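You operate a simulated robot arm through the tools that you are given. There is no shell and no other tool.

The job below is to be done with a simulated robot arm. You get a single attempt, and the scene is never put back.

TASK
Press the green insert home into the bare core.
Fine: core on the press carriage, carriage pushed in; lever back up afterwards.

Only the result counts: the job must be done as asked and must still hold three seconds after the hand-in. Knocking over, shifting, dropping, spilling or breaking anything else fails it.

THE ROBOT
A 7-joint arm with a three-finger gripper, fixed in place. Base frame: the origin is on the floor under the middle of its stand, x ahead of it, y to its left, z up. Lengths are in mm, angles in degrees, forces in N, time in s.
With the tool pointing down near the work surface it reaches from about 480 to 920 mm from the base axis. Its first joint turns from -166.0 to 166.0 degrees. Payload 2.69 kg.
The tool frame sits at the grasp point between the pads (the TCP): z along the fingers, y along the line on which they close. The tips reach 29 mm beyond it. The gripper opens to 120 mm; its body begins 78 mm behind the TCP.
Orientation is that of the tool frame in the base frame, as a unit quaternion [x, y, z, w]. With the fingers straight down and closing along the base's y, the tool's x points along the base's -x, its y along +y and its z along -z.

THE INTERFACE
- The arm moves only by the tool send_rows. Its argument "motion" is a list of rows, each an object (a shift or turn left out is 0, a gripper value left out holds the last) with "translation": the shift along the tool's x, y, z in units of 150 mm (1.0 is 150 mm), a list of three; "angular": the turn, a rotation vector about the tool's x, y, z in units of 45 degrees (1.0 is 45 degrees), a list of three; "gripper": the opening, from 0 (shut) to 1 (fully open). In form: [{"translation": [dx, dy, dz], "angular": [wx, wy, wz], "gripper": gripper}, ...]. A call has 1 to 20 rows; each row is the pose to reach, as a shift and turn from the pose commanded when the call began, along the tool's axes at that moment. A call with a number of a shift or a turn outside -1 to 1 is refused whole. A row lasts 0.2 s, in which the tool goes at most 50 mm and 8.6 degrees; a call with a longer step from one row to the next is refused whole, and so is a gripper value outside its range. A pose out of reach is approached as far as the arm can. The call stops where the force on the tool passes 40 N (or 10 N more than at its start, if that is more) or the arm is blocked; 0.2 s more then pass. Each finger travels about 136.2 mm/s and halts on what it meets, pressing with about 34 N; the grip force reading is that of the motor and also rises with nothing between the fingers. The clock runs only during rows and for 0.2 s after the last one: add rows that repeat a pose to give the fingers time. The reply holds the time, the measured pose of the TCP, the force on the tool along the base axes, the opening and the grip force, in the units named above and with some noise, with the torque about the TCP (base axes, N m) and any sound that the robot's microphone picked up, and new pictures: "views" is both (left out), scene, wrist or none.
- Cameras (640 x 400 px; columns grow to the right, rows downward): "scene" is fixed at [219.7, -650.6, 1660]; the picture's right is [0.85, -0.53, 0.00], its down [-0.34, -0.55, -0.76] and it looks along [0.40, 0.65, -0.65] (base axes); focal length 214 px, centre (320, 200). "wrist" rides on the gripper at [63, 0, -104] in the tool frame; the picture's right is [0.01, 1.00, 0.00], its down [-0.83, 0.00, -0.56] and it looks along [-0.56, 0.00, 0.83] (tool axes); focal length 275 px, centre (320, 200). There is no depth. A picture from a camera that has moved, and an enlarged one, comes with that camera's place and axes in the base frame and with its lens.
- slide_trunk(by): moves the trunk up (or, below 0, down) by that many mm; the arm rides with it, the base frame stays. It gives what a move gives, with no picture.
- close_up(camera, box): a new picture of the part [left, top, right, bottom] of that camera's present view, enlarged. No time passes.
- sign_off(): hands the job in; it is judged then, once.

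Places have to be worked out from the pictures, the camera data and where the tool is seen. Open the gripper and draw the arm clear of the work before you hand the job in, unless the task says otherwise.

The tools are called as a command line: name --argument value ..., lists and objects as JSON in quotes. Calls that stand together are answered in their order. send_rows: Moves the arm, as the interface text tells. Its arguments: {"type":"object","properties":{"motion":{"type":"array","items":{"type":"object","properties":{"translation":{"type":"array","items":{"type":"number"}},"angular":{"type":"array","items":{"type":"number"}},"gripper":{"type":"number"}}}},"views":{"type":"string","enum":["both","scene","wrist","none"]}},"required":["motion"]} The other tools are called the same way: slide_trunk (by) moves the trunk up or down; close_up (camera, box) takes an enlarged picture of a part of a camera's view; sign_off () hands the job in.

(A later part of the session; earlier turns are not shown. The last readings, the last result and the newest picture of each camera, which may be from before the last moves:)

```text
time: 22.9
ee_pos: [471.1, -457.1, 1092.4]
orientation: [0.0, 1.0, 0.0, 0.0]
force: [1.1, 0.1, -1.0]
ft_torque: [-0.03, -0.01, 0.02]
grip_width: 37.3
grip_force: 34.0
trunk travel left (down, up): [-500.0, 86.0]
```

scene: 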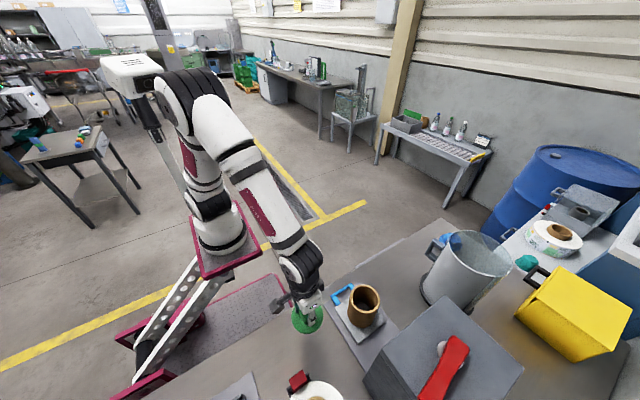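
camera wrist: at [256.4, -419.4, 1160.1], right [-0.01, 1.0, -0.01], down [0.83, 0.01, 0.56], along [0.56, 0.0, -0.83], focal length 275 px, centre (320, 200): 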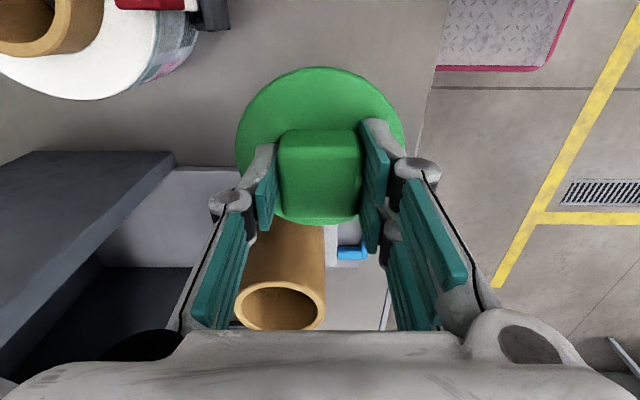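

Orientation is back to straight down. I'll move over the core, staying above the rim, and look.

send_rows --motion '[{"translation": [-0.1, -0.01, 0]}, {"translation": [-0.2, -0.022, 0]}, {"translation": [-0.2, -0.022, 0]}]' --views "both"

close_up --camera "scene" --box '[320, 240, 410, 340]'

close_up --camera "wrist" --box '[220, 40, 420, 240]'

```text
time: 23.7
ee_pos: [499.5, -460.3, 1093.2]
orientation: [0.001, 1.0, 0.0, 0.001]
force: [-0.1, -0.5, -0.6]
ft_torque: [-0.03, 0.03, -0.01]
grip_width: 37.4
grip_force: 34.0
trunk travel left (down, up): [-500.0, 86.0]
camera wrist: at [435.9, -460.7, 1196.8], right [-0.01, 1.0, 0.0], down [0.83, 0.0, 0.56], along [0.56, 0.0, -0.83], focal length 275 px, centre (320, 200)
```

scene: 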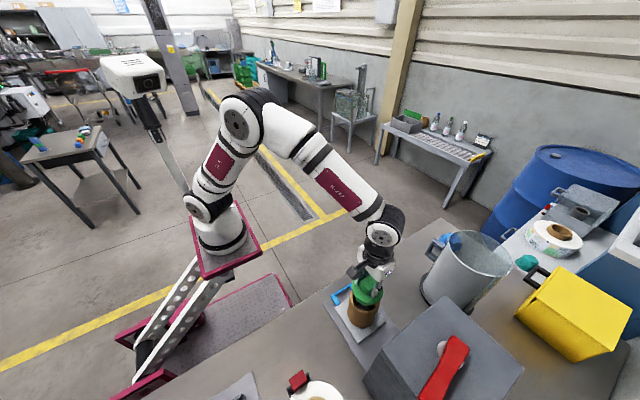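
wrist: 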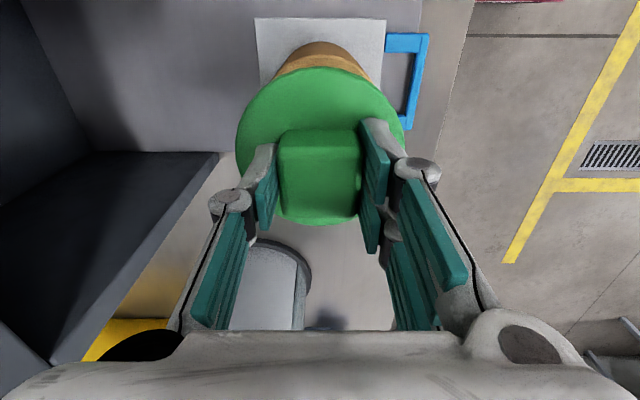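

```text
4.00 times, centred on (365, 290) of scene
camera zoom: at [219.7, -650.6, 1660.0], right [0.85, -0.53, 0.0], down [-0.34, -0.55, -0.76], along [0.4, 0.65, -0.65], focal length 858 px, centre (140, -160)
```

zoom: 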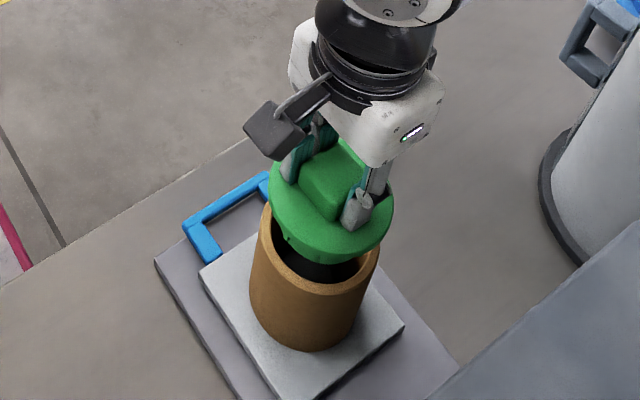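

```text
2.00 times, centred on (320, 140) of wrist
camera zoom: at [435.9, -460.7, 1196.8], right [-0.01, 1.0, 0.0], down [0.83, 0.0, 0.56], along [0.56, 0.0, -0.83], focal length 551 px, centre (320, 320)
```

zoom: 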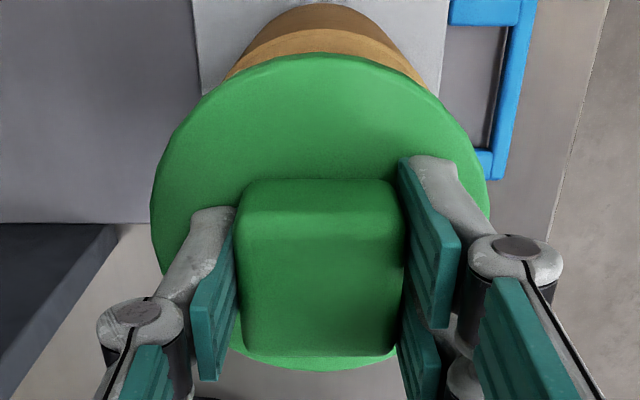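

I can see something under the flange. I'll enlarge further to see the plug and its alignment with the bore.

close_up --camera "scene" --box '[345, 275, 385, 310]'

close_up --camera "wrist" --box '[270, 35, 370, 85]'

```text
11.43 times, centred on (365, 292) of scene
camera zoom: at [219.7, -650.6, 1660.0], right [0.85, -0.53, 0.0], down [-0.34, -0.55, -0.76], along [0.4, 0.65, -0.65], focal length 2451 px, centre (-194, -857)
```

zoom: 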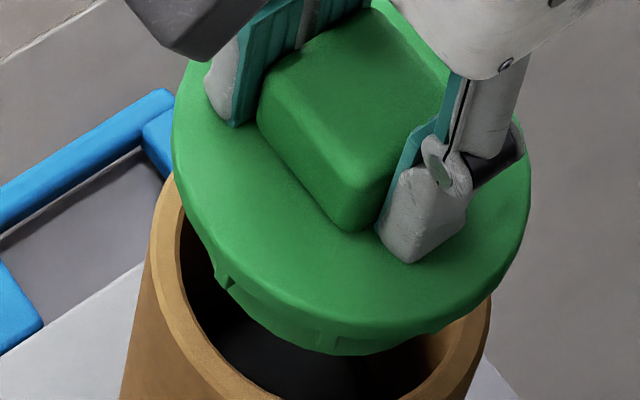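

```text
6.40 times, centred on (320, 60) of wrist
camera zoom: at [435.9, -460.7, 1196.8], right [-0.01, 1.0, 0.0], down [0.83, 0.0, 0.56], along [0.56, 0.0, -0.83], focal length 1762 px, centre (320, 1096)
```

zoom: 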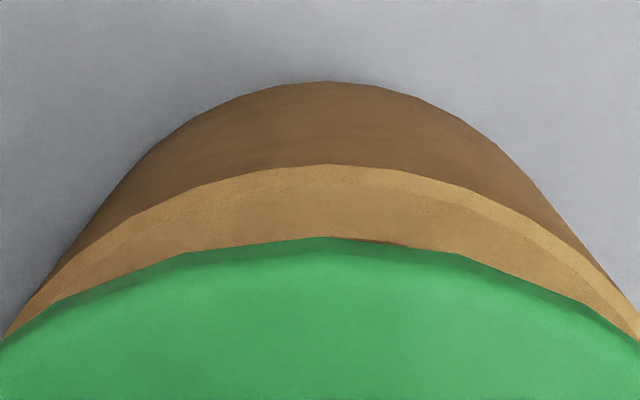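

The insert is aligned with the core to within about 1 mm in x and y, and I can see ribs on its plug. I'll lower slowly so the plug starts into the bore.

send_rows --motion '[{"translation": [0, 0, 0.08]}, {"translation": [0, 0, 0.16]}, {"translation": [0, 0, 0.2]}, {"translation": [0, 0, 0.22]}, {"translation": [0, 0, 0.235]}, {"translation": [0, 0, 0.25]}, {"translation": [0, 0, 0.265]}, {"translation": [0, 0, 0.28]}, {"translation": [0, 0, 0.28]}]' --views "both"

close_up --camera "scene" --box '[340, 270, 390, 320]'

```text
time: 25.7
ee_pos: [498.6, -461.8, 1053.5]
orientation: [0.0, 1.0, -0.002, 0.002]
force: [-2.5, 0.0, 38.7]
ft_torque: [0.44, 0.38, 0.0]
grip_width: 37.2
grip_force: 33.7
trunk travel left (down, up): [-500.0, 86.0]
camera wrist: at [434.9, -460.8, 1158.1], right [-0.01, 1.0, -0.01], down [0.83, 0.01, 0.56], along [0.56, 0.0, -0.83], focal length 275 px, centre (320, 200)
```

scene: 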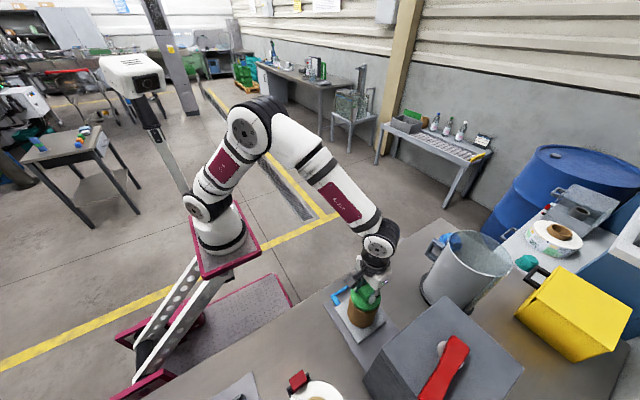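
wrist: 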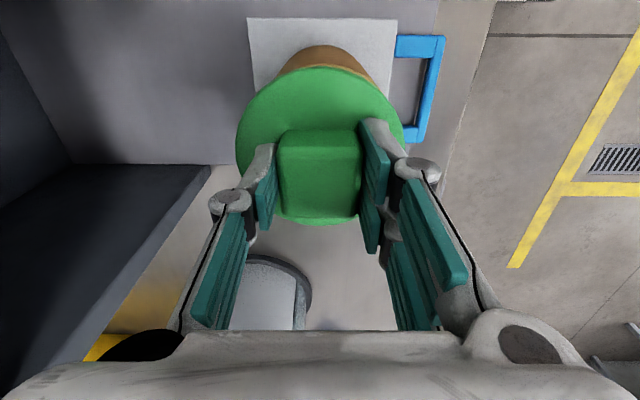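

```text
8.00 times, centred on (365, 295) of scene
camera zoom: at [219.7, -650.6, 1660.0], right [0.85, -0.53, 0.0], down [-0.34, -0.55, -0.76], along [0.4, 0.65, -0.65], focal length 1716 px, centre (-40, -560)
```

zoom: 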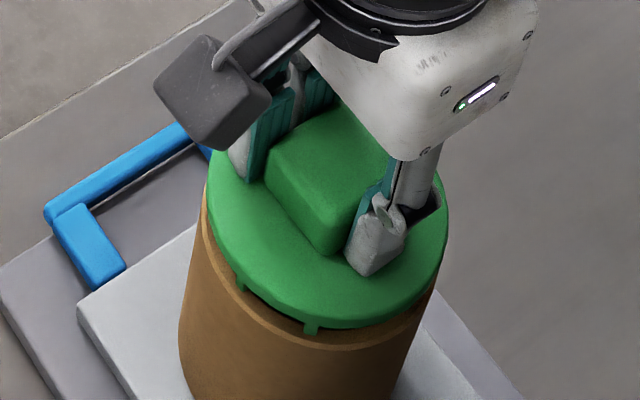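

Contact at z 1053.5 with about 39 N. I'll zoom in tight on the flange and rim to see whether the plug has entered the bore evenly.

close_up --camera "scene" --box '[350, 290, 385, 315]'

close_up --camera "wrist" --box '[230, 30, 410, 130]'

```text
16.00 times, centred on (368, 302) of scene
camera zoom: at [219.7, -650.6, 1660.0], right [0.85, -0.53, 0.0], down [-0.34, -0.55, -0.76], along [0.4, 0.65, -0.65], focal length 3432 px, centre (-440, -1440)
```

zoom: 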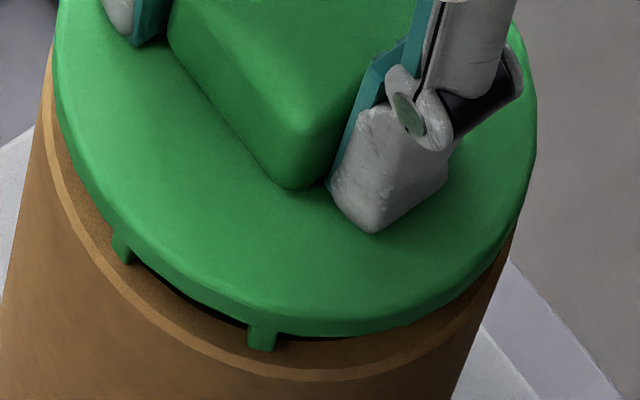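

```text
3.56 times, centred on (320, 80) of wrist
camera zoom: at [434.9, -460.8, 1158.1], right [-0.01, 1.0, -0.01], down [0.83, 0.01, 0.56], along [0.56, 0.0, -0.83], focal length 979 px, centre (320, 627)
```

zoom: 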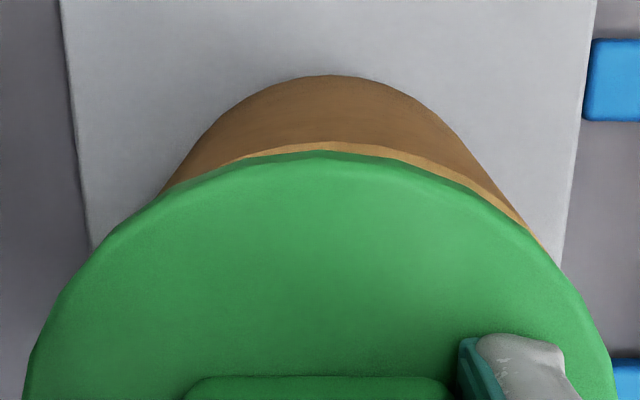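

The ribs are entering the bore edge evenly, with the flange about 7 mm above the rim all round. I'll take off the load, loosen the fingers slightly, rise a little and look.

send_rows --motion '[{"translation": [0, 0, -0.015], "gripper": 0.1}, {"translation": [0, 0, -0.015], "gripper": 0.1}, {"translation": [0, 0, -0.015], "gripper": 0.36}, {"translation": [0, 0, -0.015], "gripper": 0.42}, {"translation": [0, 0, -0.02], "gripper": 0.45}, {"translation": [0, 0, -0.1], "gripper": 0.45}, {"translation": [0, 0, -0.3], "gripper": 0.45}, {"translation": [0, 0, -0.3], "gripper": 0.45}]' --views "both"

close_up --camera "scene" --box '[340, 270, 390, 320]'

```text
time: 27.5
ee_pos: [498.0, -460.5, 1094.3]
orientation: [-0.001, 1.0, 0.0, 0.0]
force: [0.2, 0.4, 0.4]
ft_torque: [0.01, 0.02, 0.02]
grip_width: 54.1
grip_force: 0.1
trunk travel left (down, up): [-500.0, 86.0]
camera wrist: at [434.6, -460.3, 1199.3], right [-0.01, 1.0, 0.0], down [0.83, 0.0, 0.56], along [0.56, 0.0, -0.83], focal length 275 px, centre (320, 200)
```

scene: 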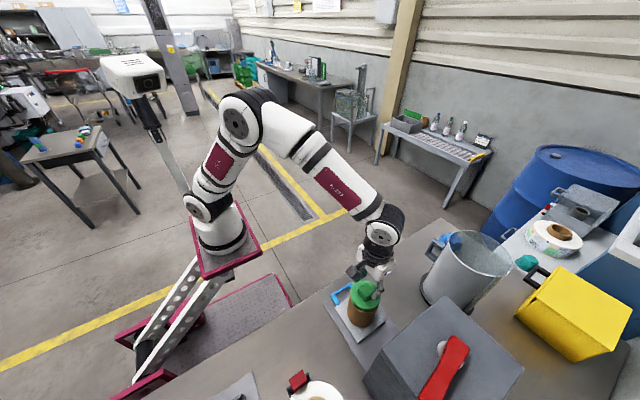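
wrist: 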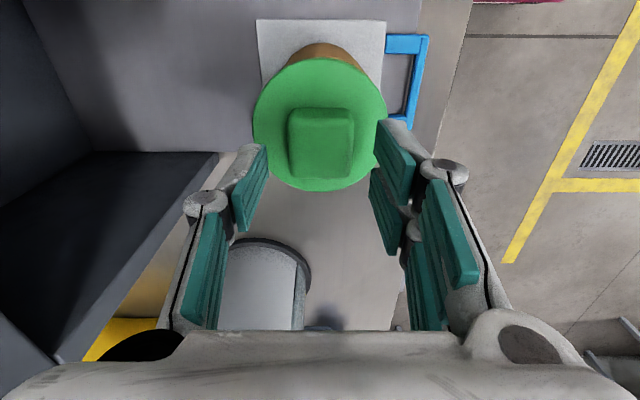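

```text
8.00 times, centred on (365, 295) of scene
camera zoom: at [219.7, -650.6, 1660.0], right [0.85, -0.53, 0.0], down [-0.34, -0.55, -0.76], along [0.4, 0.65, -0.65], focal length 1716 px, centre (-40, -560)
```

zoom: 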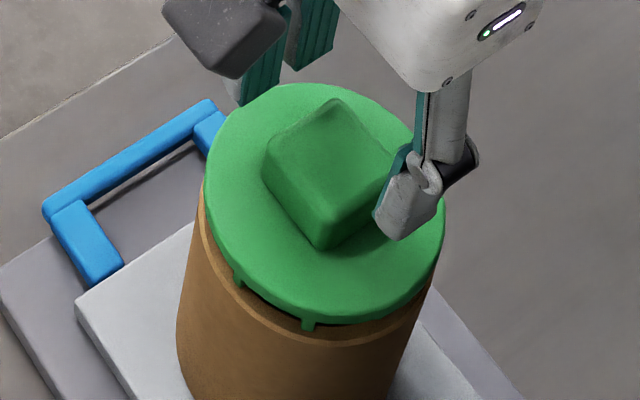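

The insert stands started in the core. I'll rise further and open the hand, then check that it is level and look into the press.

send_rows --motion '[{"translation": [0, 0, -0.2]}, {"translation": [0.1, 0, -0.4]}, {"translation": [0.3, 0.1, -0.55]}, {"translation": [0.5, 0.3, -0.6]}, {"translation": [0.7, 0.5, -0.6]}, {"translation": [0.7, 0.5, -0.6]}]' --views "both"

close_up --camera "wrist" --box '[140, 60, 340, 260]'

close_up --camera "scene" --box '[340, 270, 390, 330]'

```text
time: 28.9
ee_pos: [394.1, -385.8, 1182.9]
orientation: [-0.001, 1.0, 0.0, 0.0]
force: [0.1, 0.3, 0.4]
ft_torque: [0.0, -0.02, 0.06]
grip_width: 53.9
grip_force: 0.1
trunk travel left (down, up): [-500.0, 86.0]
camera wrist: at [329.9, -384.9, 1287.1], right [-0.01, 1.0, 0.0], down [0.83, 0.0, 0.56], along [0.56, 0.0, -0.83], focal length 275 px, centre (320, 200)
```

scene: 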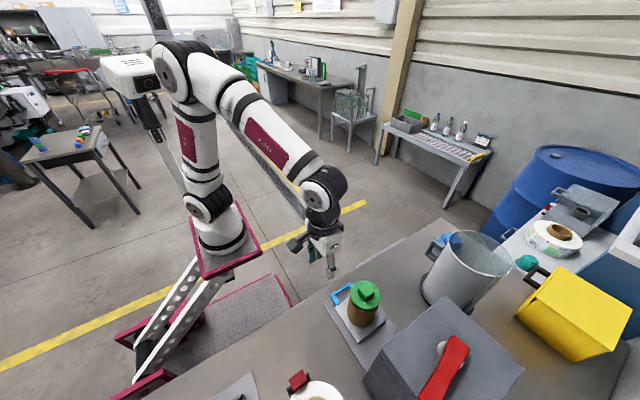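
wrist: 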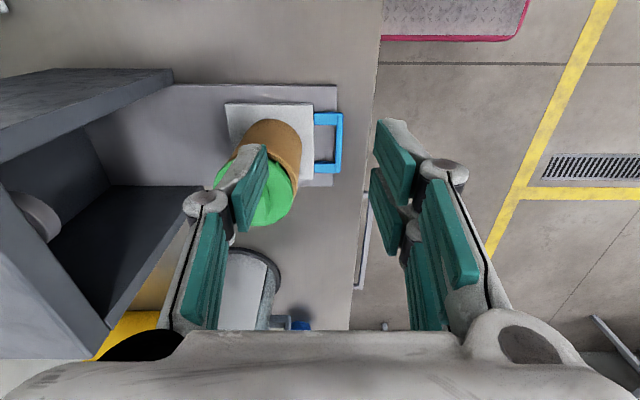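

```text
2.00 times, centred on (240, 160) of wrist
camera zoom: at [329.9, -384.9, 1287.1], right [-0.01, 1.0, 0.0], down [0.83, 0.0, 0.56], along [0.56, 0.0, -0.83], focal length 551 px, centre (480, 280)
```

zoom: 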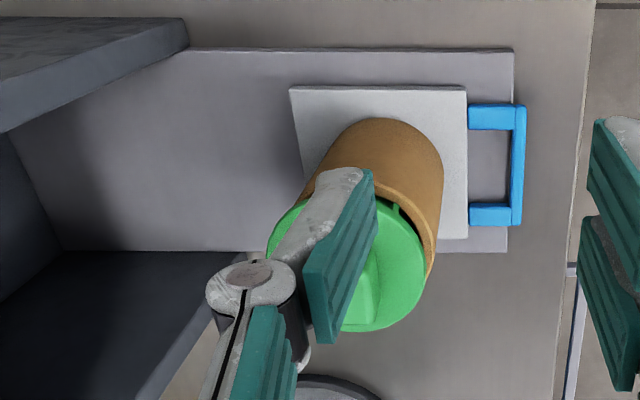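

```text
6.67 times, centred on (365, 300) of scene
camera zoom: at [219.7, -650.6, 1660.0], right [0.85, -0.53, 0.0], down [-0.34, -0.55, -0.76], along [0.4, 0.65, -0.65], focal length 1430 px, centre (20, -467)
```

zoom: 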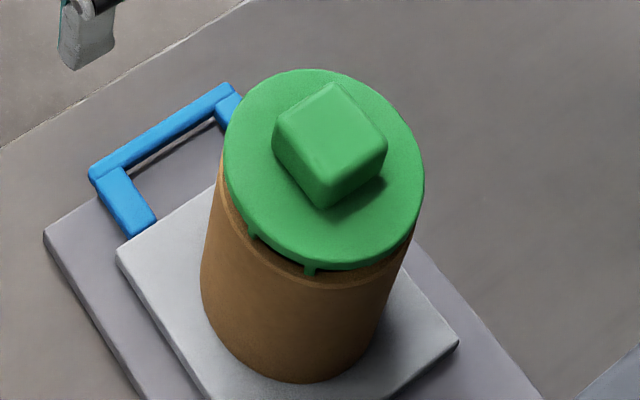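

The insert looks level and concentric. Before pushing the carriage I want to see the front of the press, so I'll turn the hand about its own axis to make the wrist camera look toward -y.

send_rows --motion '[{"translation": [-0.1, 0.1, 0], "angular": [0, 0, 0.18]}, {"translation": [-0.2, 0.2, 0], "angular": [0, 0, 0.36]}, {"translation": [-0.3, 0.3, 0], "angular": [0, 0, 0.54]}, {"translation": [-0.4, 0.4, 0], "angular": [0, 0, 0.72]}, {"translation": [-0.45, 0.5, 0], "angular": [0, 0, 0.88]}, {"translation": [-0.5, 0.55, 0], "angular": [0, 0, 1.0]}, {"translation": [-0.5, 0.55, 0], "angular": [0, 0, 1.0]}]' --views "none"

send_rows --motion '[{"angular": [0, 0, 0.18], "gripper": 0.2}, {"angular": [0, 0, 0.36], "gripper": 0.0}, {"angular": [0, 0, 0.54]}, {"angular": [0, 0, 0.72]}, {"angular": [0, 0, 0.88]}, {"angular": [0, 0, 1.0]}, {"angular": [0, 0, 1.0]}]' --views "both"

```text
time: 30.5
ee_pos: [470.5, -303.2, 1184.6]
orientation: [0.383, 0.924, 0.0, 0.0]
force: [0.2, -0.6, 0.5]
ft_torque: [0.04, 0.0, -0.01]
grip_width: 54.1
grip_force: 0.0
trunk travel left (down, up): [-500.0, 86.0]
```

```text
time: 32.1
ee_pos: [470.0, -303.8, 1185.4]
orientation: [0.708, 0.706, 0.0, 0.0]
force: [0.4, 0.2, -0.8]
ft_torque: [-0.02, 0.03, -0.02]
grip_width: 0.2
grip_force: 28.3
trunk travel left (down, up): [-500.0, 86.0]
camera wrist: at [468.2, -239.2, 1290.3], right [1.0, 0.0, 0.0], down [0.0, -0.83, 0.56], along [0.0, -0.56, -0.83], focal length 275 px, centre (320, 200)
```

scene: 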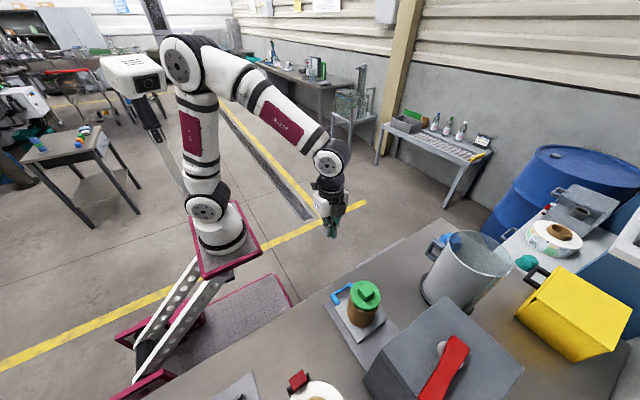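
wrist: 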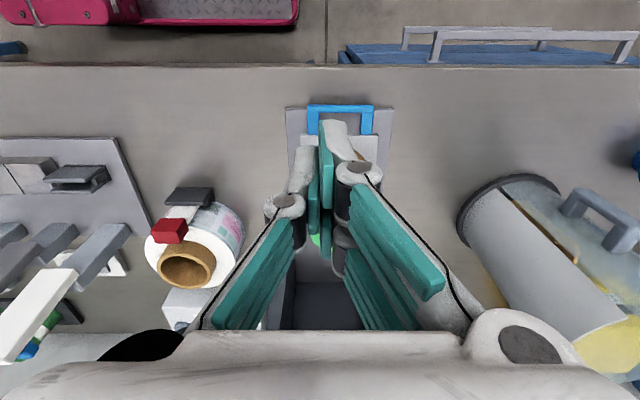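

The hand is turned and the camera now faces the press. I'll open the fingers for a clear view, lower, and tilt back so the camera sees into the front of the press.

send_rows --motion '[{"translation": [0.05, 0.05, 0.2], "angular": [0, -0.18, 0], "gripper": 1.0}, {"translation": [0.1, 0.1, 0.4], "angular": [0, -0.36, 0]}, {"translation": [0.16, 0.15, 0.6], "angular": [0, -0.54, 0]}, {"translation": [0.2, 0.2, 0.75], "angular": [0, -0.72, 0]}, {"translation": [0.2, 0.2, 0.85], "angular": [0, -0.88, 0]}, {"translation": [0.2, 0.2, 0.9], "angular": [0, -0.88, 0]}, {"translation": [0.2, 0.2, 0.9], "angular": [0, -0.88, 0]}]' --views "both"

```text
time: 33.7
ee_pos: [498.6, -273.5, 1050.4]
orientation: [0.664, 0.666, -0.24, 0.241]
force: [-0.4, -0.9, 0.2]
ft_torque: [-0.02, -0.01, -0.02]
grip_width: 120.0
grip_force: 0.0
trunk travel left (down, up): [-500.0, 86.0]
camera wrist: at [497.9, -158.2, 1091.3], right [1.0, 0.01, 0.0], down [0.0, -0.29, 0.96], along [0.0, -0.96, -0.29], focal length 275 px, centre (320, 200)
```

scene: 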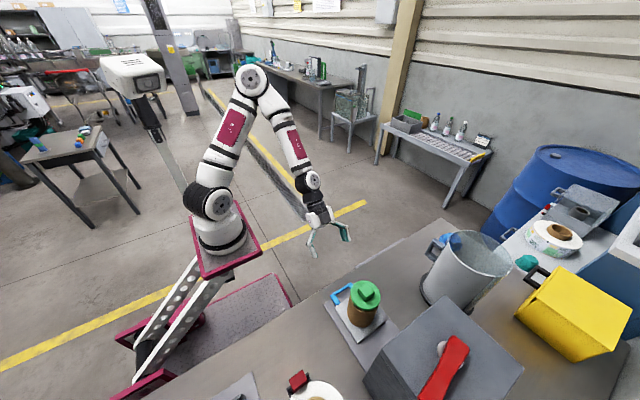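
wrist: 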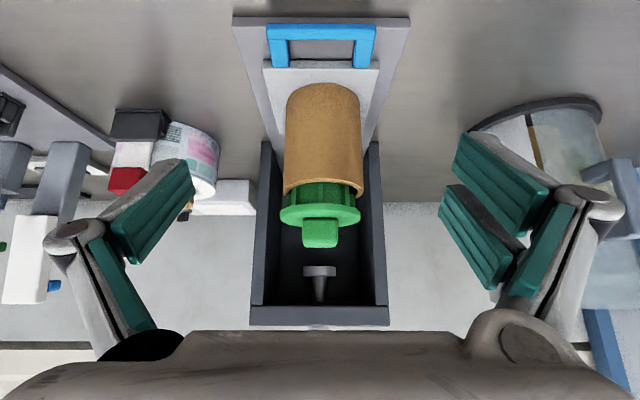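

Now I can see into the press: an open front, side walls, a top plate, and a small ram head hanging from the top. I'll zoom in for the geometry.

close_up --camera "wrist" --box '[220, 170, 420, 330]'

close_up --camera "wrist" --box '[220, 0, 420, 160]'

```text
2.50 times, centred on (320, 250) of wrist
camera zoom: at [497.9, -158.2, 1091.3], right [1.0, 0.01, 0.0], down [0.0, -0.29, 0.96], along [0.0, -0.96, -0.29], focal length 688 px, centre (320, 75)
```

zoom: 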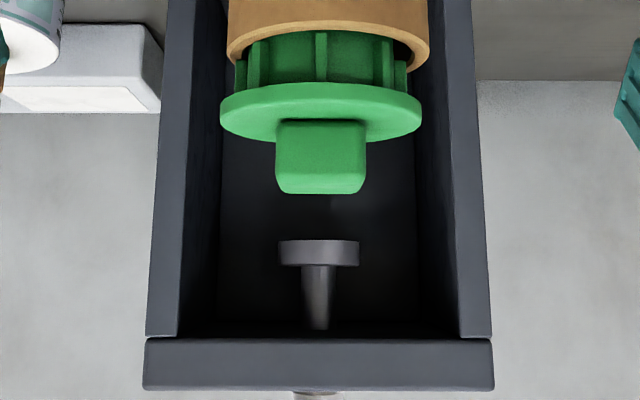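

```text
2.50 times, centred on (320, 80) of wrist
camera zoom: at [497.9, -158.2, 1091.3], right [1.0, 0.01, 0.0], down [0.0, -0.29, 0.96], along [0.0, -0.96, -0.29], focal length 688 px, centre (320, 500)
```

zoom: 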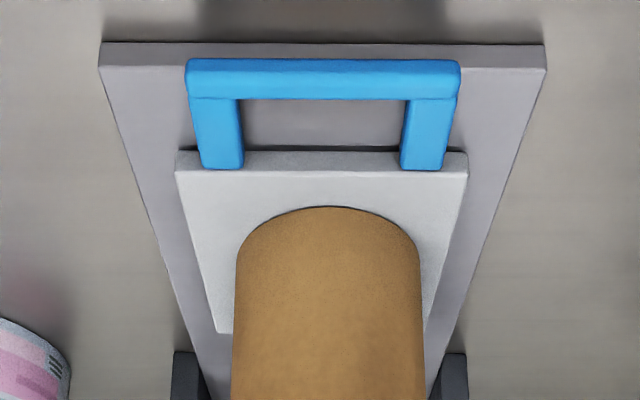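

This view suggests the insert sits slightly to the -x side of the bore. I'll zoom in closer on the joint to measure it.

close_up --camera "wrist" --box '[275, 165, 375, 225]'

close_up --camera "wrist" --box '[270, 70, 380, 220]'

```text
6.40 times, centred on (325, 195) of wrist
camera zoom: at [497.9, -158.2, 1091.3], right [1.0, 0.01, 0.0], down [0.0, -0.29, 0.96], along [0.0, -0.96, -0.29], focal length 1762 px, centre (288, 232)
```

zoom: 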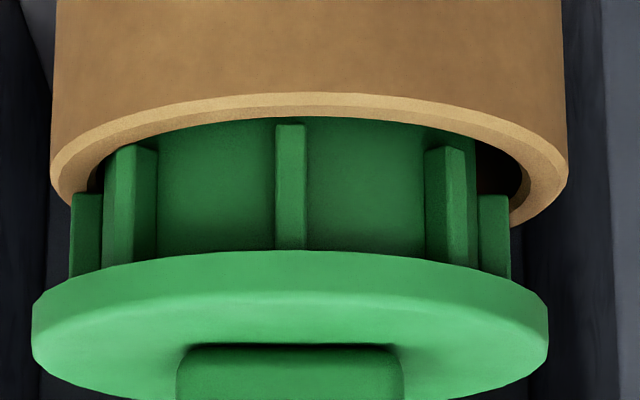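

```text
2.67 times, centred on (325, 145) of wrist
camera zoom: at [497.9, -158.2, 1091.3], right [1.0, 0.01, 0.0], down [0.0, -0.29, 0.96], along [0.0, -0.96, -0.29], focal length 734 px, centre (307, 347)
```

zoom: 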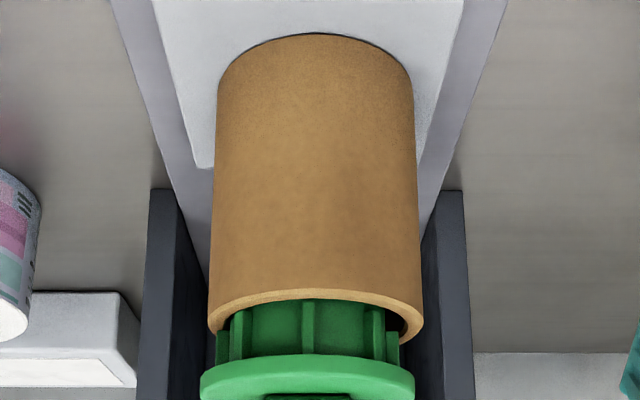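

The insert is resting about 3.4 mm to the -x side of the core axis, so a couple of ribs sit on the rim. I'll re-grip it with the fingers closing along x and re-centre it: first I'll rise and straighten the tool.

send_rows --motion '[{"translation": [-0.07, 0, -0.086], "angular": [0, 0.15, 0], "gripper": 0.65}, {"translation": [-0.14, 0, -0.17], "angular": [0, 0.3, 0]}, {"translation": [-0.21, 0, -0.26], "angular": [0, 0.45, 0]}, {"translation": [-0.28, 0, -0.34], "angular": [0, 0.6, 0]}, {"translation": [-0.35, 0, -0.43], "angular": [0, 0.75, 0]}, {"translation": [-0.425, 0, -0.514], "angular": [0, 0.88, 0]}, {"translation": [-0.425, 0, -0.514], "angular": [0, 0.88, 0]}]' --views "none"

```text
time: 35.3
ee_pos: [500.1, -273.5, 1151.8]
orientation: [0.707, 0.707, 0.002, -0.001]
force: [0.0, 0.1, 0.1]
ft_torque: [0.0, 0.02, -0.01]
grip_width: 78.1
grip_force: 0.0
trunk travel left (down, up): [-500.0, 86.0]
```

The tool is vertical again at z 1152. I'll move in over the insert.

send_rows --motion '[{"translation": [-0.3, 0, 0]}, {"translation": [-0.6, 0, 0]}, {"translation": [-0.9, 0, 0]}, {"translation": [-1.0, 0, 0]}, {"translation": [-1.0, 0, 0]}]' --views "none"

send_rows --motion '[{"translation": [-0.12, -0.003, 0]}, {"translation": [-0.245, -0.007, 0]}, {"translation": [-0.245, -0.007, 0.15]}, {"translation": [-0.245, -0.007, 0.15]}]' --views "both"

close_up --camera "wrist" --box '[230, 20, 410, 220]'

```text
time: 36.5
ee_pos: [498.0, -424.4, 1151.7]
orientation: [0.707, 0.707, 0.0, 0.001]
force: [1.1, -0.3, -0.2]
ft_torque: [-0.04, -0.01, 0.02]
grip_width: 78.1
grip_force: 0.1
trunk travel left (down, up): [-500.0, 86.0]
```

```text
time: 37.5
ee_pos: [496.1, -459.2, 1129.8]
orientation: [0.707, 0.707, 0.0, 0.0]
force: [0.0, 0.5, -0.1]
ft_torque: [-0.02, 0.02, 0.0]
grip_width: 77.6
grip_force: 0.1
trunk travel left (down, up): [-500.0, 86.0]
camera wrist: at [495.6, -396.2, 1233.0], right [1.0, 0.01, 0.0], down [0.0, -0.83, 0.56], along [0.0, -0.56, -0.83], focal length 275 px, centre (320, 200)
```

scene: 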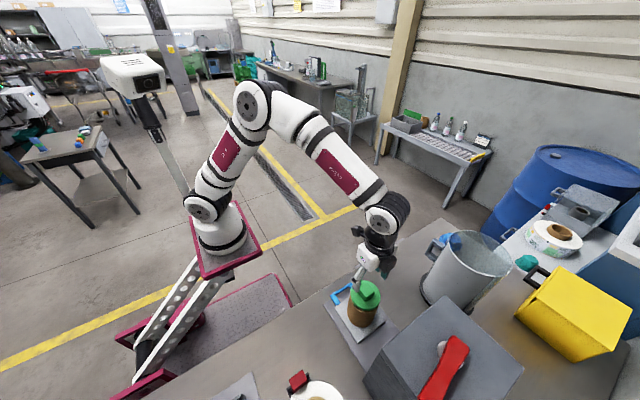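
wrist: 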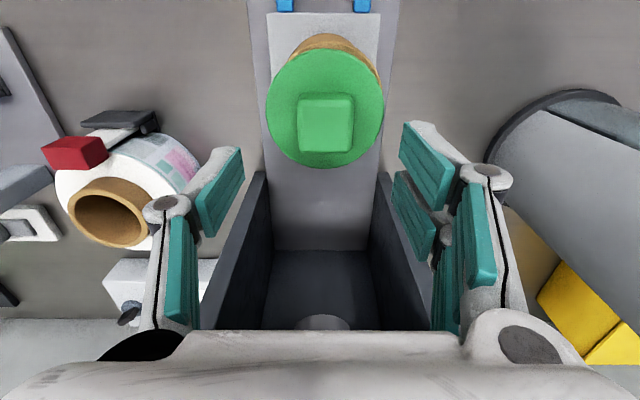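

```text
2.00 times, centred on (320, 120) of wrist
camera zoom: at [495.6, -396.2, 1233.0], right [1.0, 0.01, 0.0], down [0.0, -0.83, 0.56], along [0.0, -0.56, -0.83], focal length 551 px, centre (320, 360)
```

zoom: 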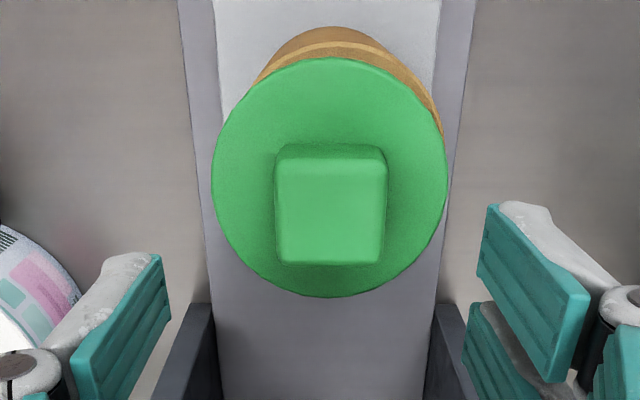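

The insert is about 3 mm to +x of the tool axis. I'll line up on the knob, descend to z ≈ 1057 and grip it along x.

send_rows --motion '[{"translation": [-0.007, 0.02, 0.1]}, {"translation": [-0.007, 0.02, 0.3]}, {"translation": [-0.007, 0.02, 0.42]}, {"translation": [-0.007, 0.02, 0.483]}, {"translation": [-0.007, 0.02, 0.483]}]' --views "both"

close_up --camera "wrist" --box '[200, 20, 440, 260]'

```text
time: 38.7
ee_pos: [502.0, -463.2, 1056.8]
orientation: [0.707, 0.707, 0.0, 0.0]
force: [0.2, -0.9, -0.4]
ft_torque: [-0.01, -0.02, -0.03]
grip_width: 78.0
grip_force: 0.0
trunk travel left (down, up): [-500.0, 86.0]
camera wrist: at [500.1, -398.9, 1160.7], right [1.0, 0.01, 0.0], down [0.0, -0.83, 0.56], along [0.0, -0.56, -0.83], focal length 275 px, centre (320, 200)
```

scene: 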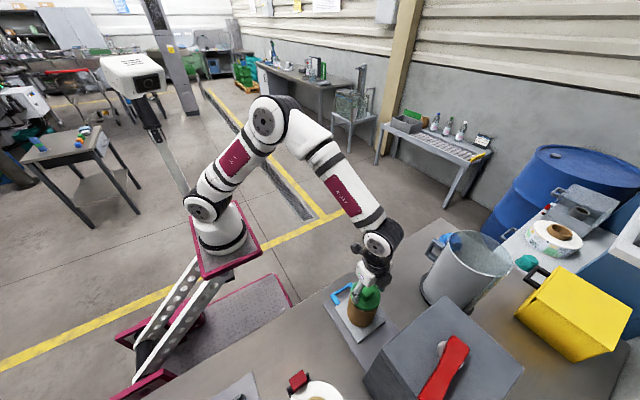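
wrist: 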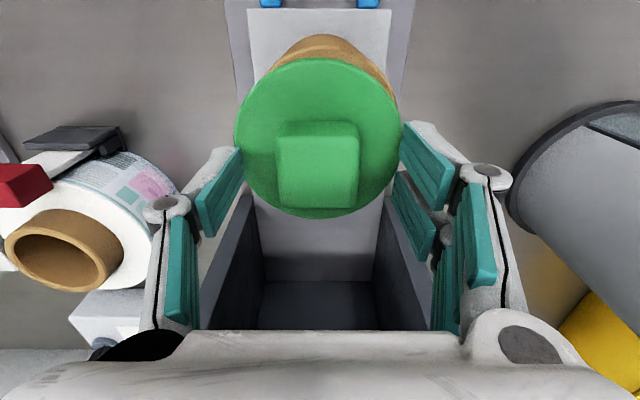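

```text
1.67 times, centred on (320, 140) of wrist
camera zoom: at [500.1, -398.9, 1160.7], right [1.0, 0.01, 0.0], down [0.0, -0.83, 0.56], along [0.0, -0.56, -0.83], focal length 459 px, centre (320, 300)
```

zoom: 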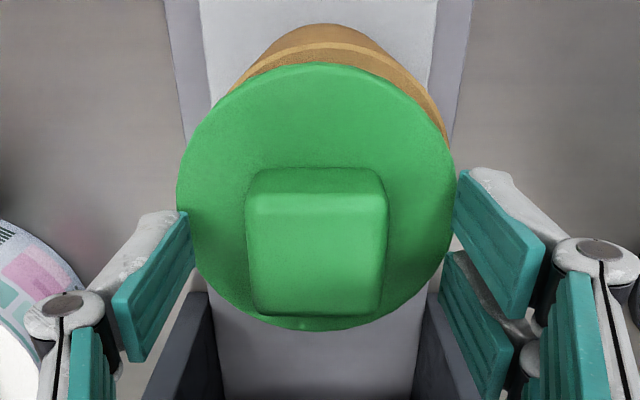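

I'll nudge 2 mm to -x so the fingers meet the knob evenly, then close gradually.

send_rows --motion '[{"translation": [0, -0.013, 0], "gripper": 0.6}, {"translation": [0, -0.013, 0], "gripper": 0.5}, {"translation": [0, -0.013, 0], "gripper": 0.4}, {"translation": [0, -0.013, 0], "gripper": 0.34}, {"translation": [0, -0.013, 0], "gripper": 0.3}, {"translation": [0, -0.013, 0], "gripper": 0.2}, {"translation": [0, -0.013, 0], "gripper": 0.1}]' --views "both"

close_up --camera "wrist" --box '[200, 20, 440, 260]'

```text
time: 40.3
ee_pos: [499.5, -462.7, 1056.6]
orientation: [0.706, 0.708, 0.0, 0.0]
force: [0.5, -0.4, 1.2]
ft_torque: [-0.02, -0.08, 0.01]
grip_width: 37.4
grip_force: 33.9
trunk travel left (down, up): [-500.0, 86.0]
camera wrist: at [498.1, -398.6, 1160.2], right [1.0, 0.01, 0.0], down [0.0, -0.83, 0.56], along [0.0, -0.56, -0.83], focal length 275 px, centre (320, 200)
```

scene: 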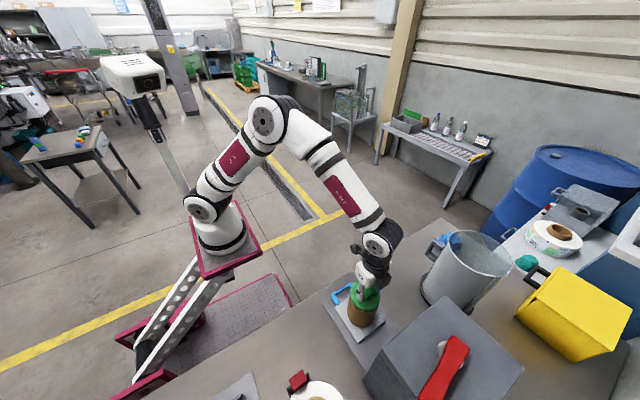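
wrist: 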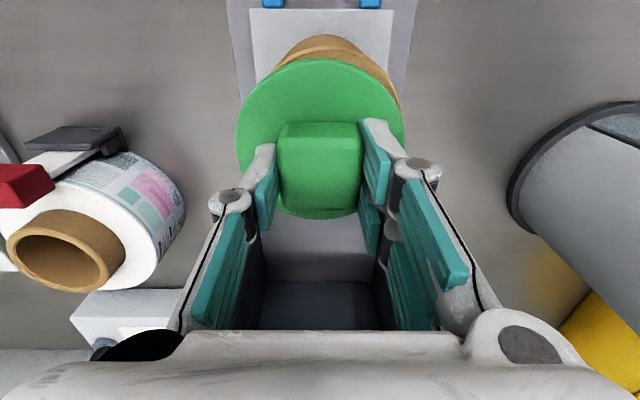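

```text
1.67 times, centred on (320, 140) of wrist
camera zoom: at [498.1, -398.6, 1160.2], right [1.0, 0.01, 0.0], down [0.0, -0.83, 0.56], along [0.0, -0.56, -0.83], focal length 459 px, centre (320, 300)
```

zoom: 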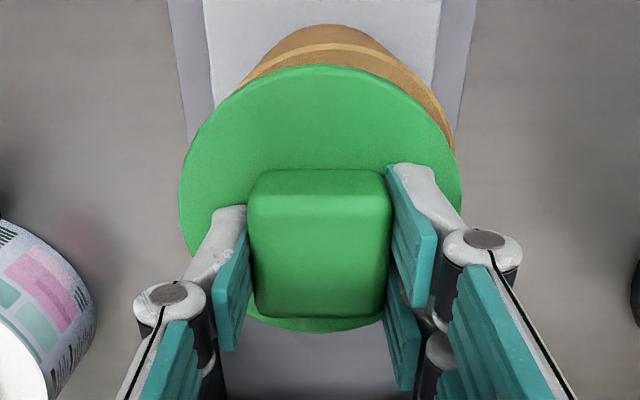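

Gripped at 37.4 mm with almost no side load. I'll lift 3 mm, shift +3.4 mm in x and check.

send_rows --motion '[{"translation": [0, 0, -0.02], "gripper": 0.1}, {"translation": [0, 0.012, -0.02]}, {"translation": [0, 0.023, -0.02]}, {"translation": [0, 0.023, -0.02]}]' --views "both"

close_up --camera "wrist" --box '[220, 20, 420, 140]'

close_up --camera "scene" --box '[345, 285, 385, 325]'

```text
time: 41.3
ee_pos: [502.4, -461.9, 1059.7]
orientation: [0.706, 0.708, 0.0, -0.001]
force: [0.6, 0.9, -1.5]
ft_torque: [0.05, 0.0, -0.02]
grip_width: 37.0
grip_force: 34.4
trunk travel left (down, up): [-500.0, 86.0]
camera wrist: at [501.4, -398.2, 1163.6], right [1.0, 0.01, 0.0], down [0.0, -0.83, 0.56], along [0.0, -0.56, -0.83], focal length 275 px, centre (320, 200)
```

scene: 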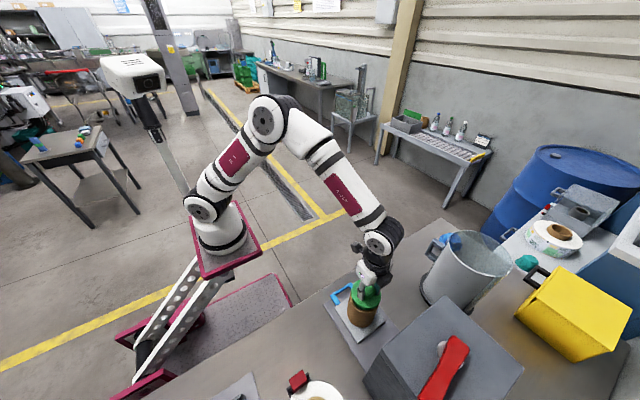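
wrist: 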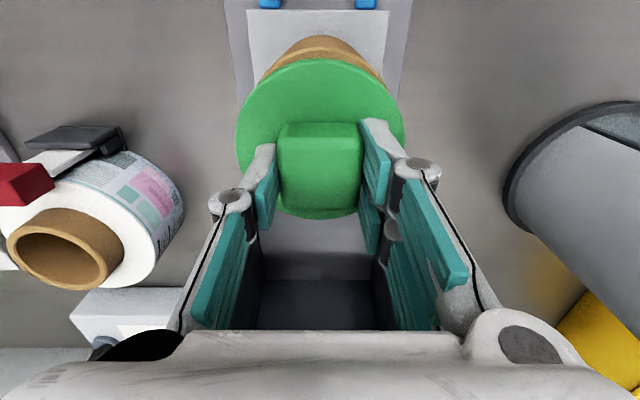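

```text
3.20 times, centred on (320, 80) of wrist
camera zoom: at [501.4, -398.2, 1163.6], right [1.0, 0.01, 0.0], down [0.0, -0.83, 0.56], along [0.0, -0.56, -0.83], focal length 881 px, centre (320, 584)
```

zoom: 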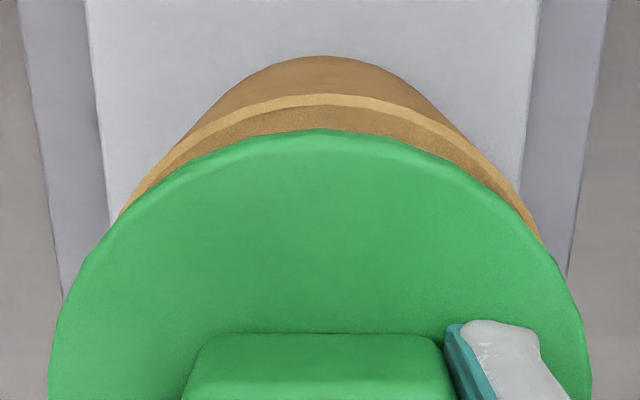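

```text
10.00 times, centred on (365, 305) of scene
camera zoom: at [219.7, -650.6, 1660.0], right [0.85, -0.53, 0.0], down [-0.34, -0.55, -0.76], along [0.4, 0.65, -0.65], focal length 2145 px, centre (-130, -850)
```

zoom: 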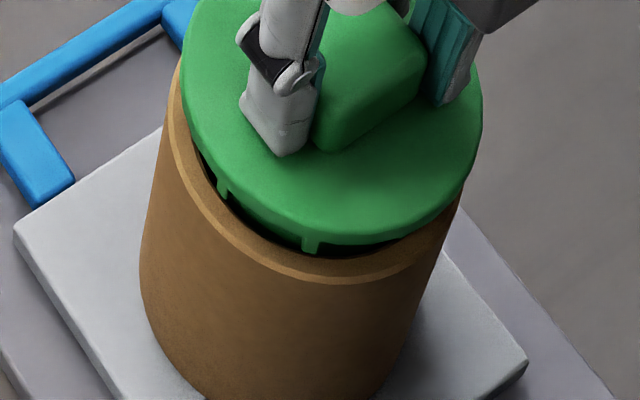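

I'll zoom further on the visible crescent of the rim to judge symmetry.

close_up --camera "wrist" --box '[250, 30, 400, 110]'

close_up --camera "scene" --box '[350, 295, 380, 315]'

```text
4.27 times, centred on (325, 70) of wrist
camera zoom: at [501.4, -398.2, 1163.6], right [1.0, 0.01, 0.0], down [0.0, -0.83, 0.56], along [0.0, -0.56, -0.83], focal length 1174 px, centre (299, 755)
```

zoom: 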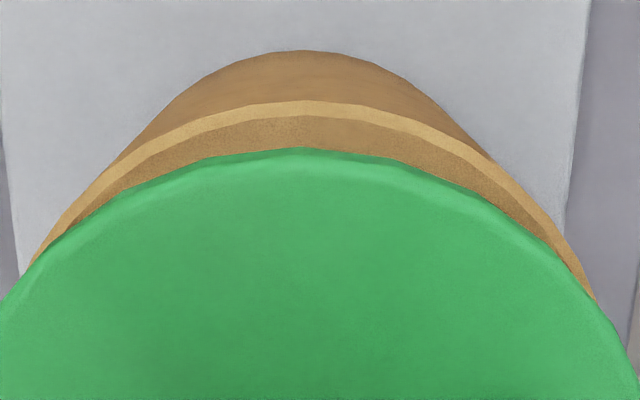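

```text
16.00 times, centred on (365, 305) of scene
camera zoom: at [219.7, -650.6, 1660.0], right [0.85, -0.53, 0.0], down [-0.34, -0.55, -0.76], along [0.4, 0.65, -0.65], focal length 3432 px, centre (-400, -1480)
```

zoom: 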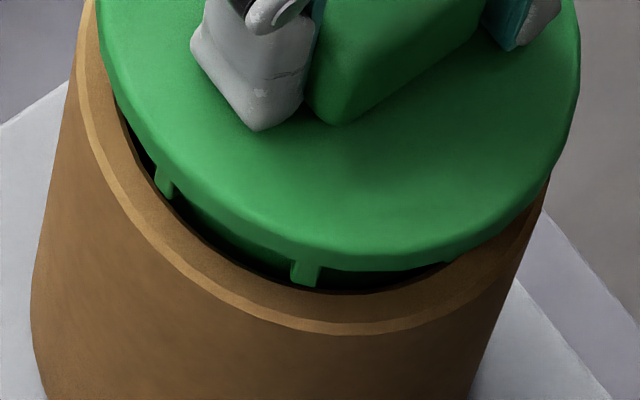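

The remaining x offset is about 1 mm. I'll add +0.8 mm and lower in small steps, using the contact torque as a centring check.

send_rows --motion '[{"translation": [0, 0.006, 0.01]}, {"translation": [0, 0.006, 0.02]}, {"translation": [0, 0.006, 0.03]}, {"translation": [0, 0.006, 0.038]}, {"translation": [0, 0.006, 0.045]}, {"translation": [0, 0.006, 0.045]}]' --views "wrist"

```text
time: 42.7
ee_pos: [503.7, -462.4, 1054.6]
orientation: [0.707, 0.707, -0.001, 0.003]
force: [-3.7, -2.2, 38.2]
ft_torque: [-0.11, 0.17, -0.03]
grip_width: 37.4
grip_force: 33.6
trunk travel left (down, up): [-500.0, 86.0]
camera wrist: at [502.2, -397.9, 1157.9], right [1.0, 0.0, 0.0], down [0.0, -0.83, 0.56], along [0.0, -0.56, -0.83], focal length 275 px, centre (320, 200)
```

wrist: 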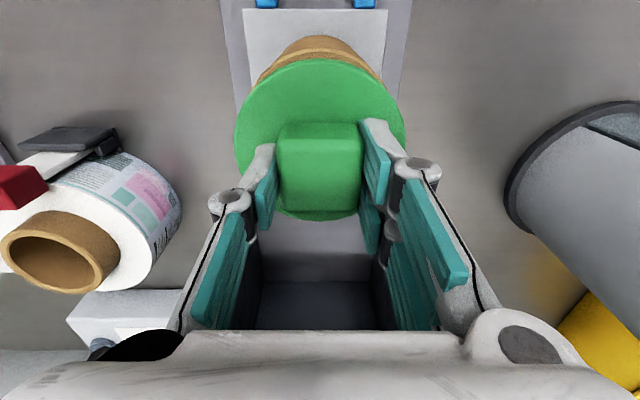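

The contact torque is now nearly balanced (centre of pressure within about 5 mm of the axis, against 15 mm before). A close look before I release.

close_up --camera "scene" --box '[350, 290, 380, 320]'

close_up --camera "wrist" --box '[230, 30, 410, 110]'

```text
13.33 times, centred on (365, 305) of scene
camera zoom: at [219.7, -650.6, 1660.0], right [0.85, -0.53, 0.0], down [-0.34, -0.55, -0.76], along [0.4, 0.65, -0.65], focal length 2860 px, centre (-280, -1200)
```

zoom: 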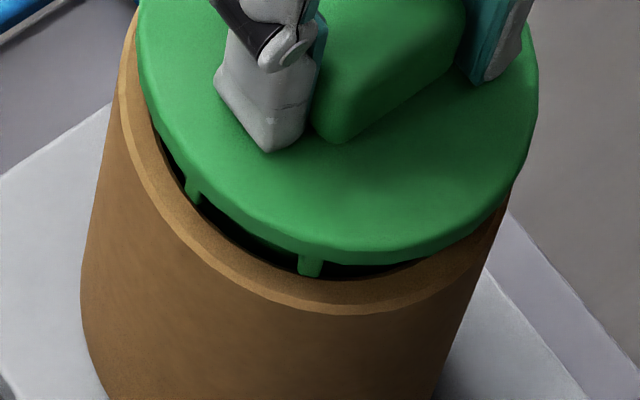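

```text
3.56 times, centred on (320, 70) of wrist
camera zoom: at [502.2, -397.9, 1157.9], right [1.0, 0.0, 0.0], down [0.0, -0.83, 0.56], along [0.0, -0.56, -0.83], focal length 979 px, centre (320, 662)
```

zoom: 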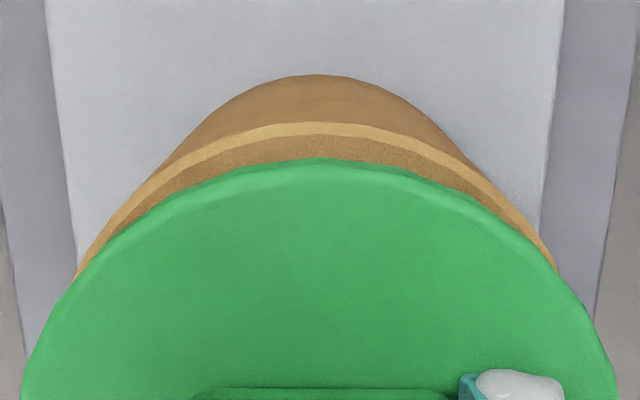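

The crescent is now symmetric and the ribs sit evenly at the bore edge. I'll unload, loosen the grip and rise.

send_rows --motion '[{"translation": [0, 0, -0.014], "gripper": 0.1}, {"translation": [0, 0, -0.014], "gripper": 0.1}, {"translation": [0, 0, -0.014], "gripper": 0.36}, {"translation": [0, 0, -0.014], "gripper": 0.42}, {"translation": [0, 0, -0.02], "gripper": 0.5}, {"translation": [0, 0, -0.1], "gripper": 0.55}, {"translation": [0, 0, -0.3], "gripper": 0.6}, {"translation": [0, 0, -0.6], "gripper": 0.6}, {"translation": [0, 0, -0.6], "gripper": 0.6}]' --views "none"

send_rows --motion '[{"translation": [0.3, 0, 0], "gripper": 1.0}, {"translation": [0.6, 0, 0]}, {"translation": [0.9, 0, 0]}, {"translation": [1.0, 0, 0]}, {"translation": [1.0, 0, 0]}]' --views "none"

```text
time: 44.7
ee_pos: [505.3, -461.0, 1142.5]
orientation: [0.707, 0.707, 0.0, 0.0]
force: [0.1, -0.9, -0.5]
ft_torque: [0.02, -0.03, 0.01]
grip_width: 72.0
grip_force: 0.1
trunk travel left (down, up): [-500.0, 86.0]
```

```text
time: 45.9
ee_pos: [503.2, -311.0, 1142.5]
orientation: [0.706, 0.708, 0.0, 0.0]
force: [0.7, -0.7, 0.2]
ft_torque: [0.0, -0.02, 0.01]
grip_width: 120.0
grip_force: 0.1
trunk travel left (down, up): [-500.0, 86.0]
```

Now I'll tilt and lower to the earlier viewpoint to check the seating.

send_rows --motion '[{"translation": [0.05, 0, 0.1], "angular": [0, -0.18, 0]}, {"translation": [0.1, 0, 0.2], "angular": [0, -0.36, 0]}, {"translation": [0.15, 0, 0.3], "angular": [0, -0.54, 0]}, {"translation": [0.2, 0, 0.42], "angular": [0, -0.72, 0]}, {"translation": [0.25, -0.013, 0.53], "angular": [0, -0.88, 0]}, {"translation": [0.25, -0.013, 0.61], "angular": [0, -0.88, 0]}, {"translation": [0.25, -0.013, 0.61], "angular": [0, -0.88, 0]}]' --views "both"

close_up --camera "wrist" --box '[270, 160, 370, 230]'

close_up --camera "wrist" --box '[220, 170, 420, 330]'

```text
time: 47.5
ee_pos: [501.4, -274.1, 1053.1]
orientation: [0.664, 0.666, -0.24, 0.242]
force: [-0.2, -0.1, -0.1]
ft_torque: [0.01, 0.02, 0.04]
grip_width: 120.0
grip_force: 0.0
trunk travel left (down, up): [-500.0, 86.0]
camera wrist: at [500.4, -157.8, 1091.6], right [1.0, 0.0, 0.0], down [0.0, -0.28, 0.96], along [0.0, -0.96, -0.28], focal length 275 px, centre (320, 200)
```

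scene: 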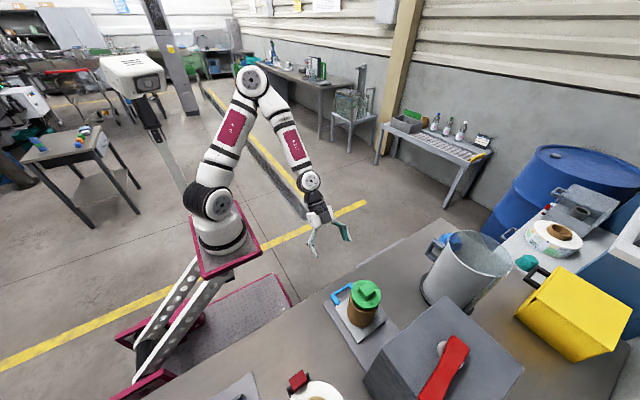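
wrist: 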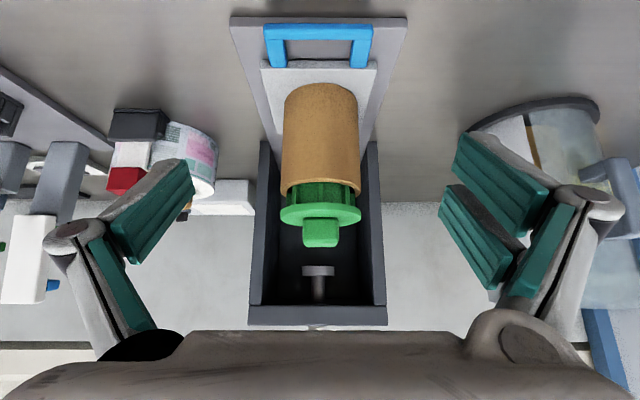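

```text
5.71 times, centred on (320, 195) of wrist
camera zoom: at [500.4, -157.8, 1091.6], right [1.0, 0.0, 0.0], down [0.0, -0.28, 0.96], along [0.0, -0.96, -0.28], focal length 1573 px, centre (320, 229)
```

zoom: 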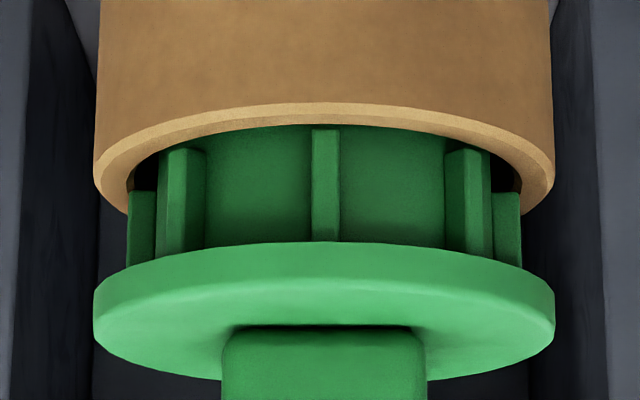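

```text
2.50 times, centred on (320, 250) of wrist
camera zoom: at [500.4, -157.8, 1091.6], right [1.0, 0.0, 0.0], down [0.0, -0.28, 0.96], along [0.0, -0.96, -0.28], focal length 688 px, centre (320, 75)
```

zoom: 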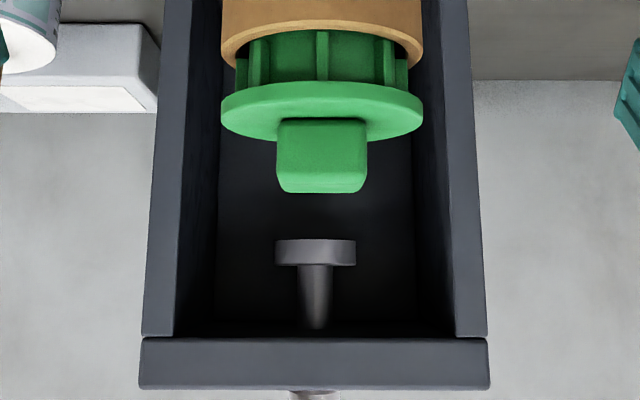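

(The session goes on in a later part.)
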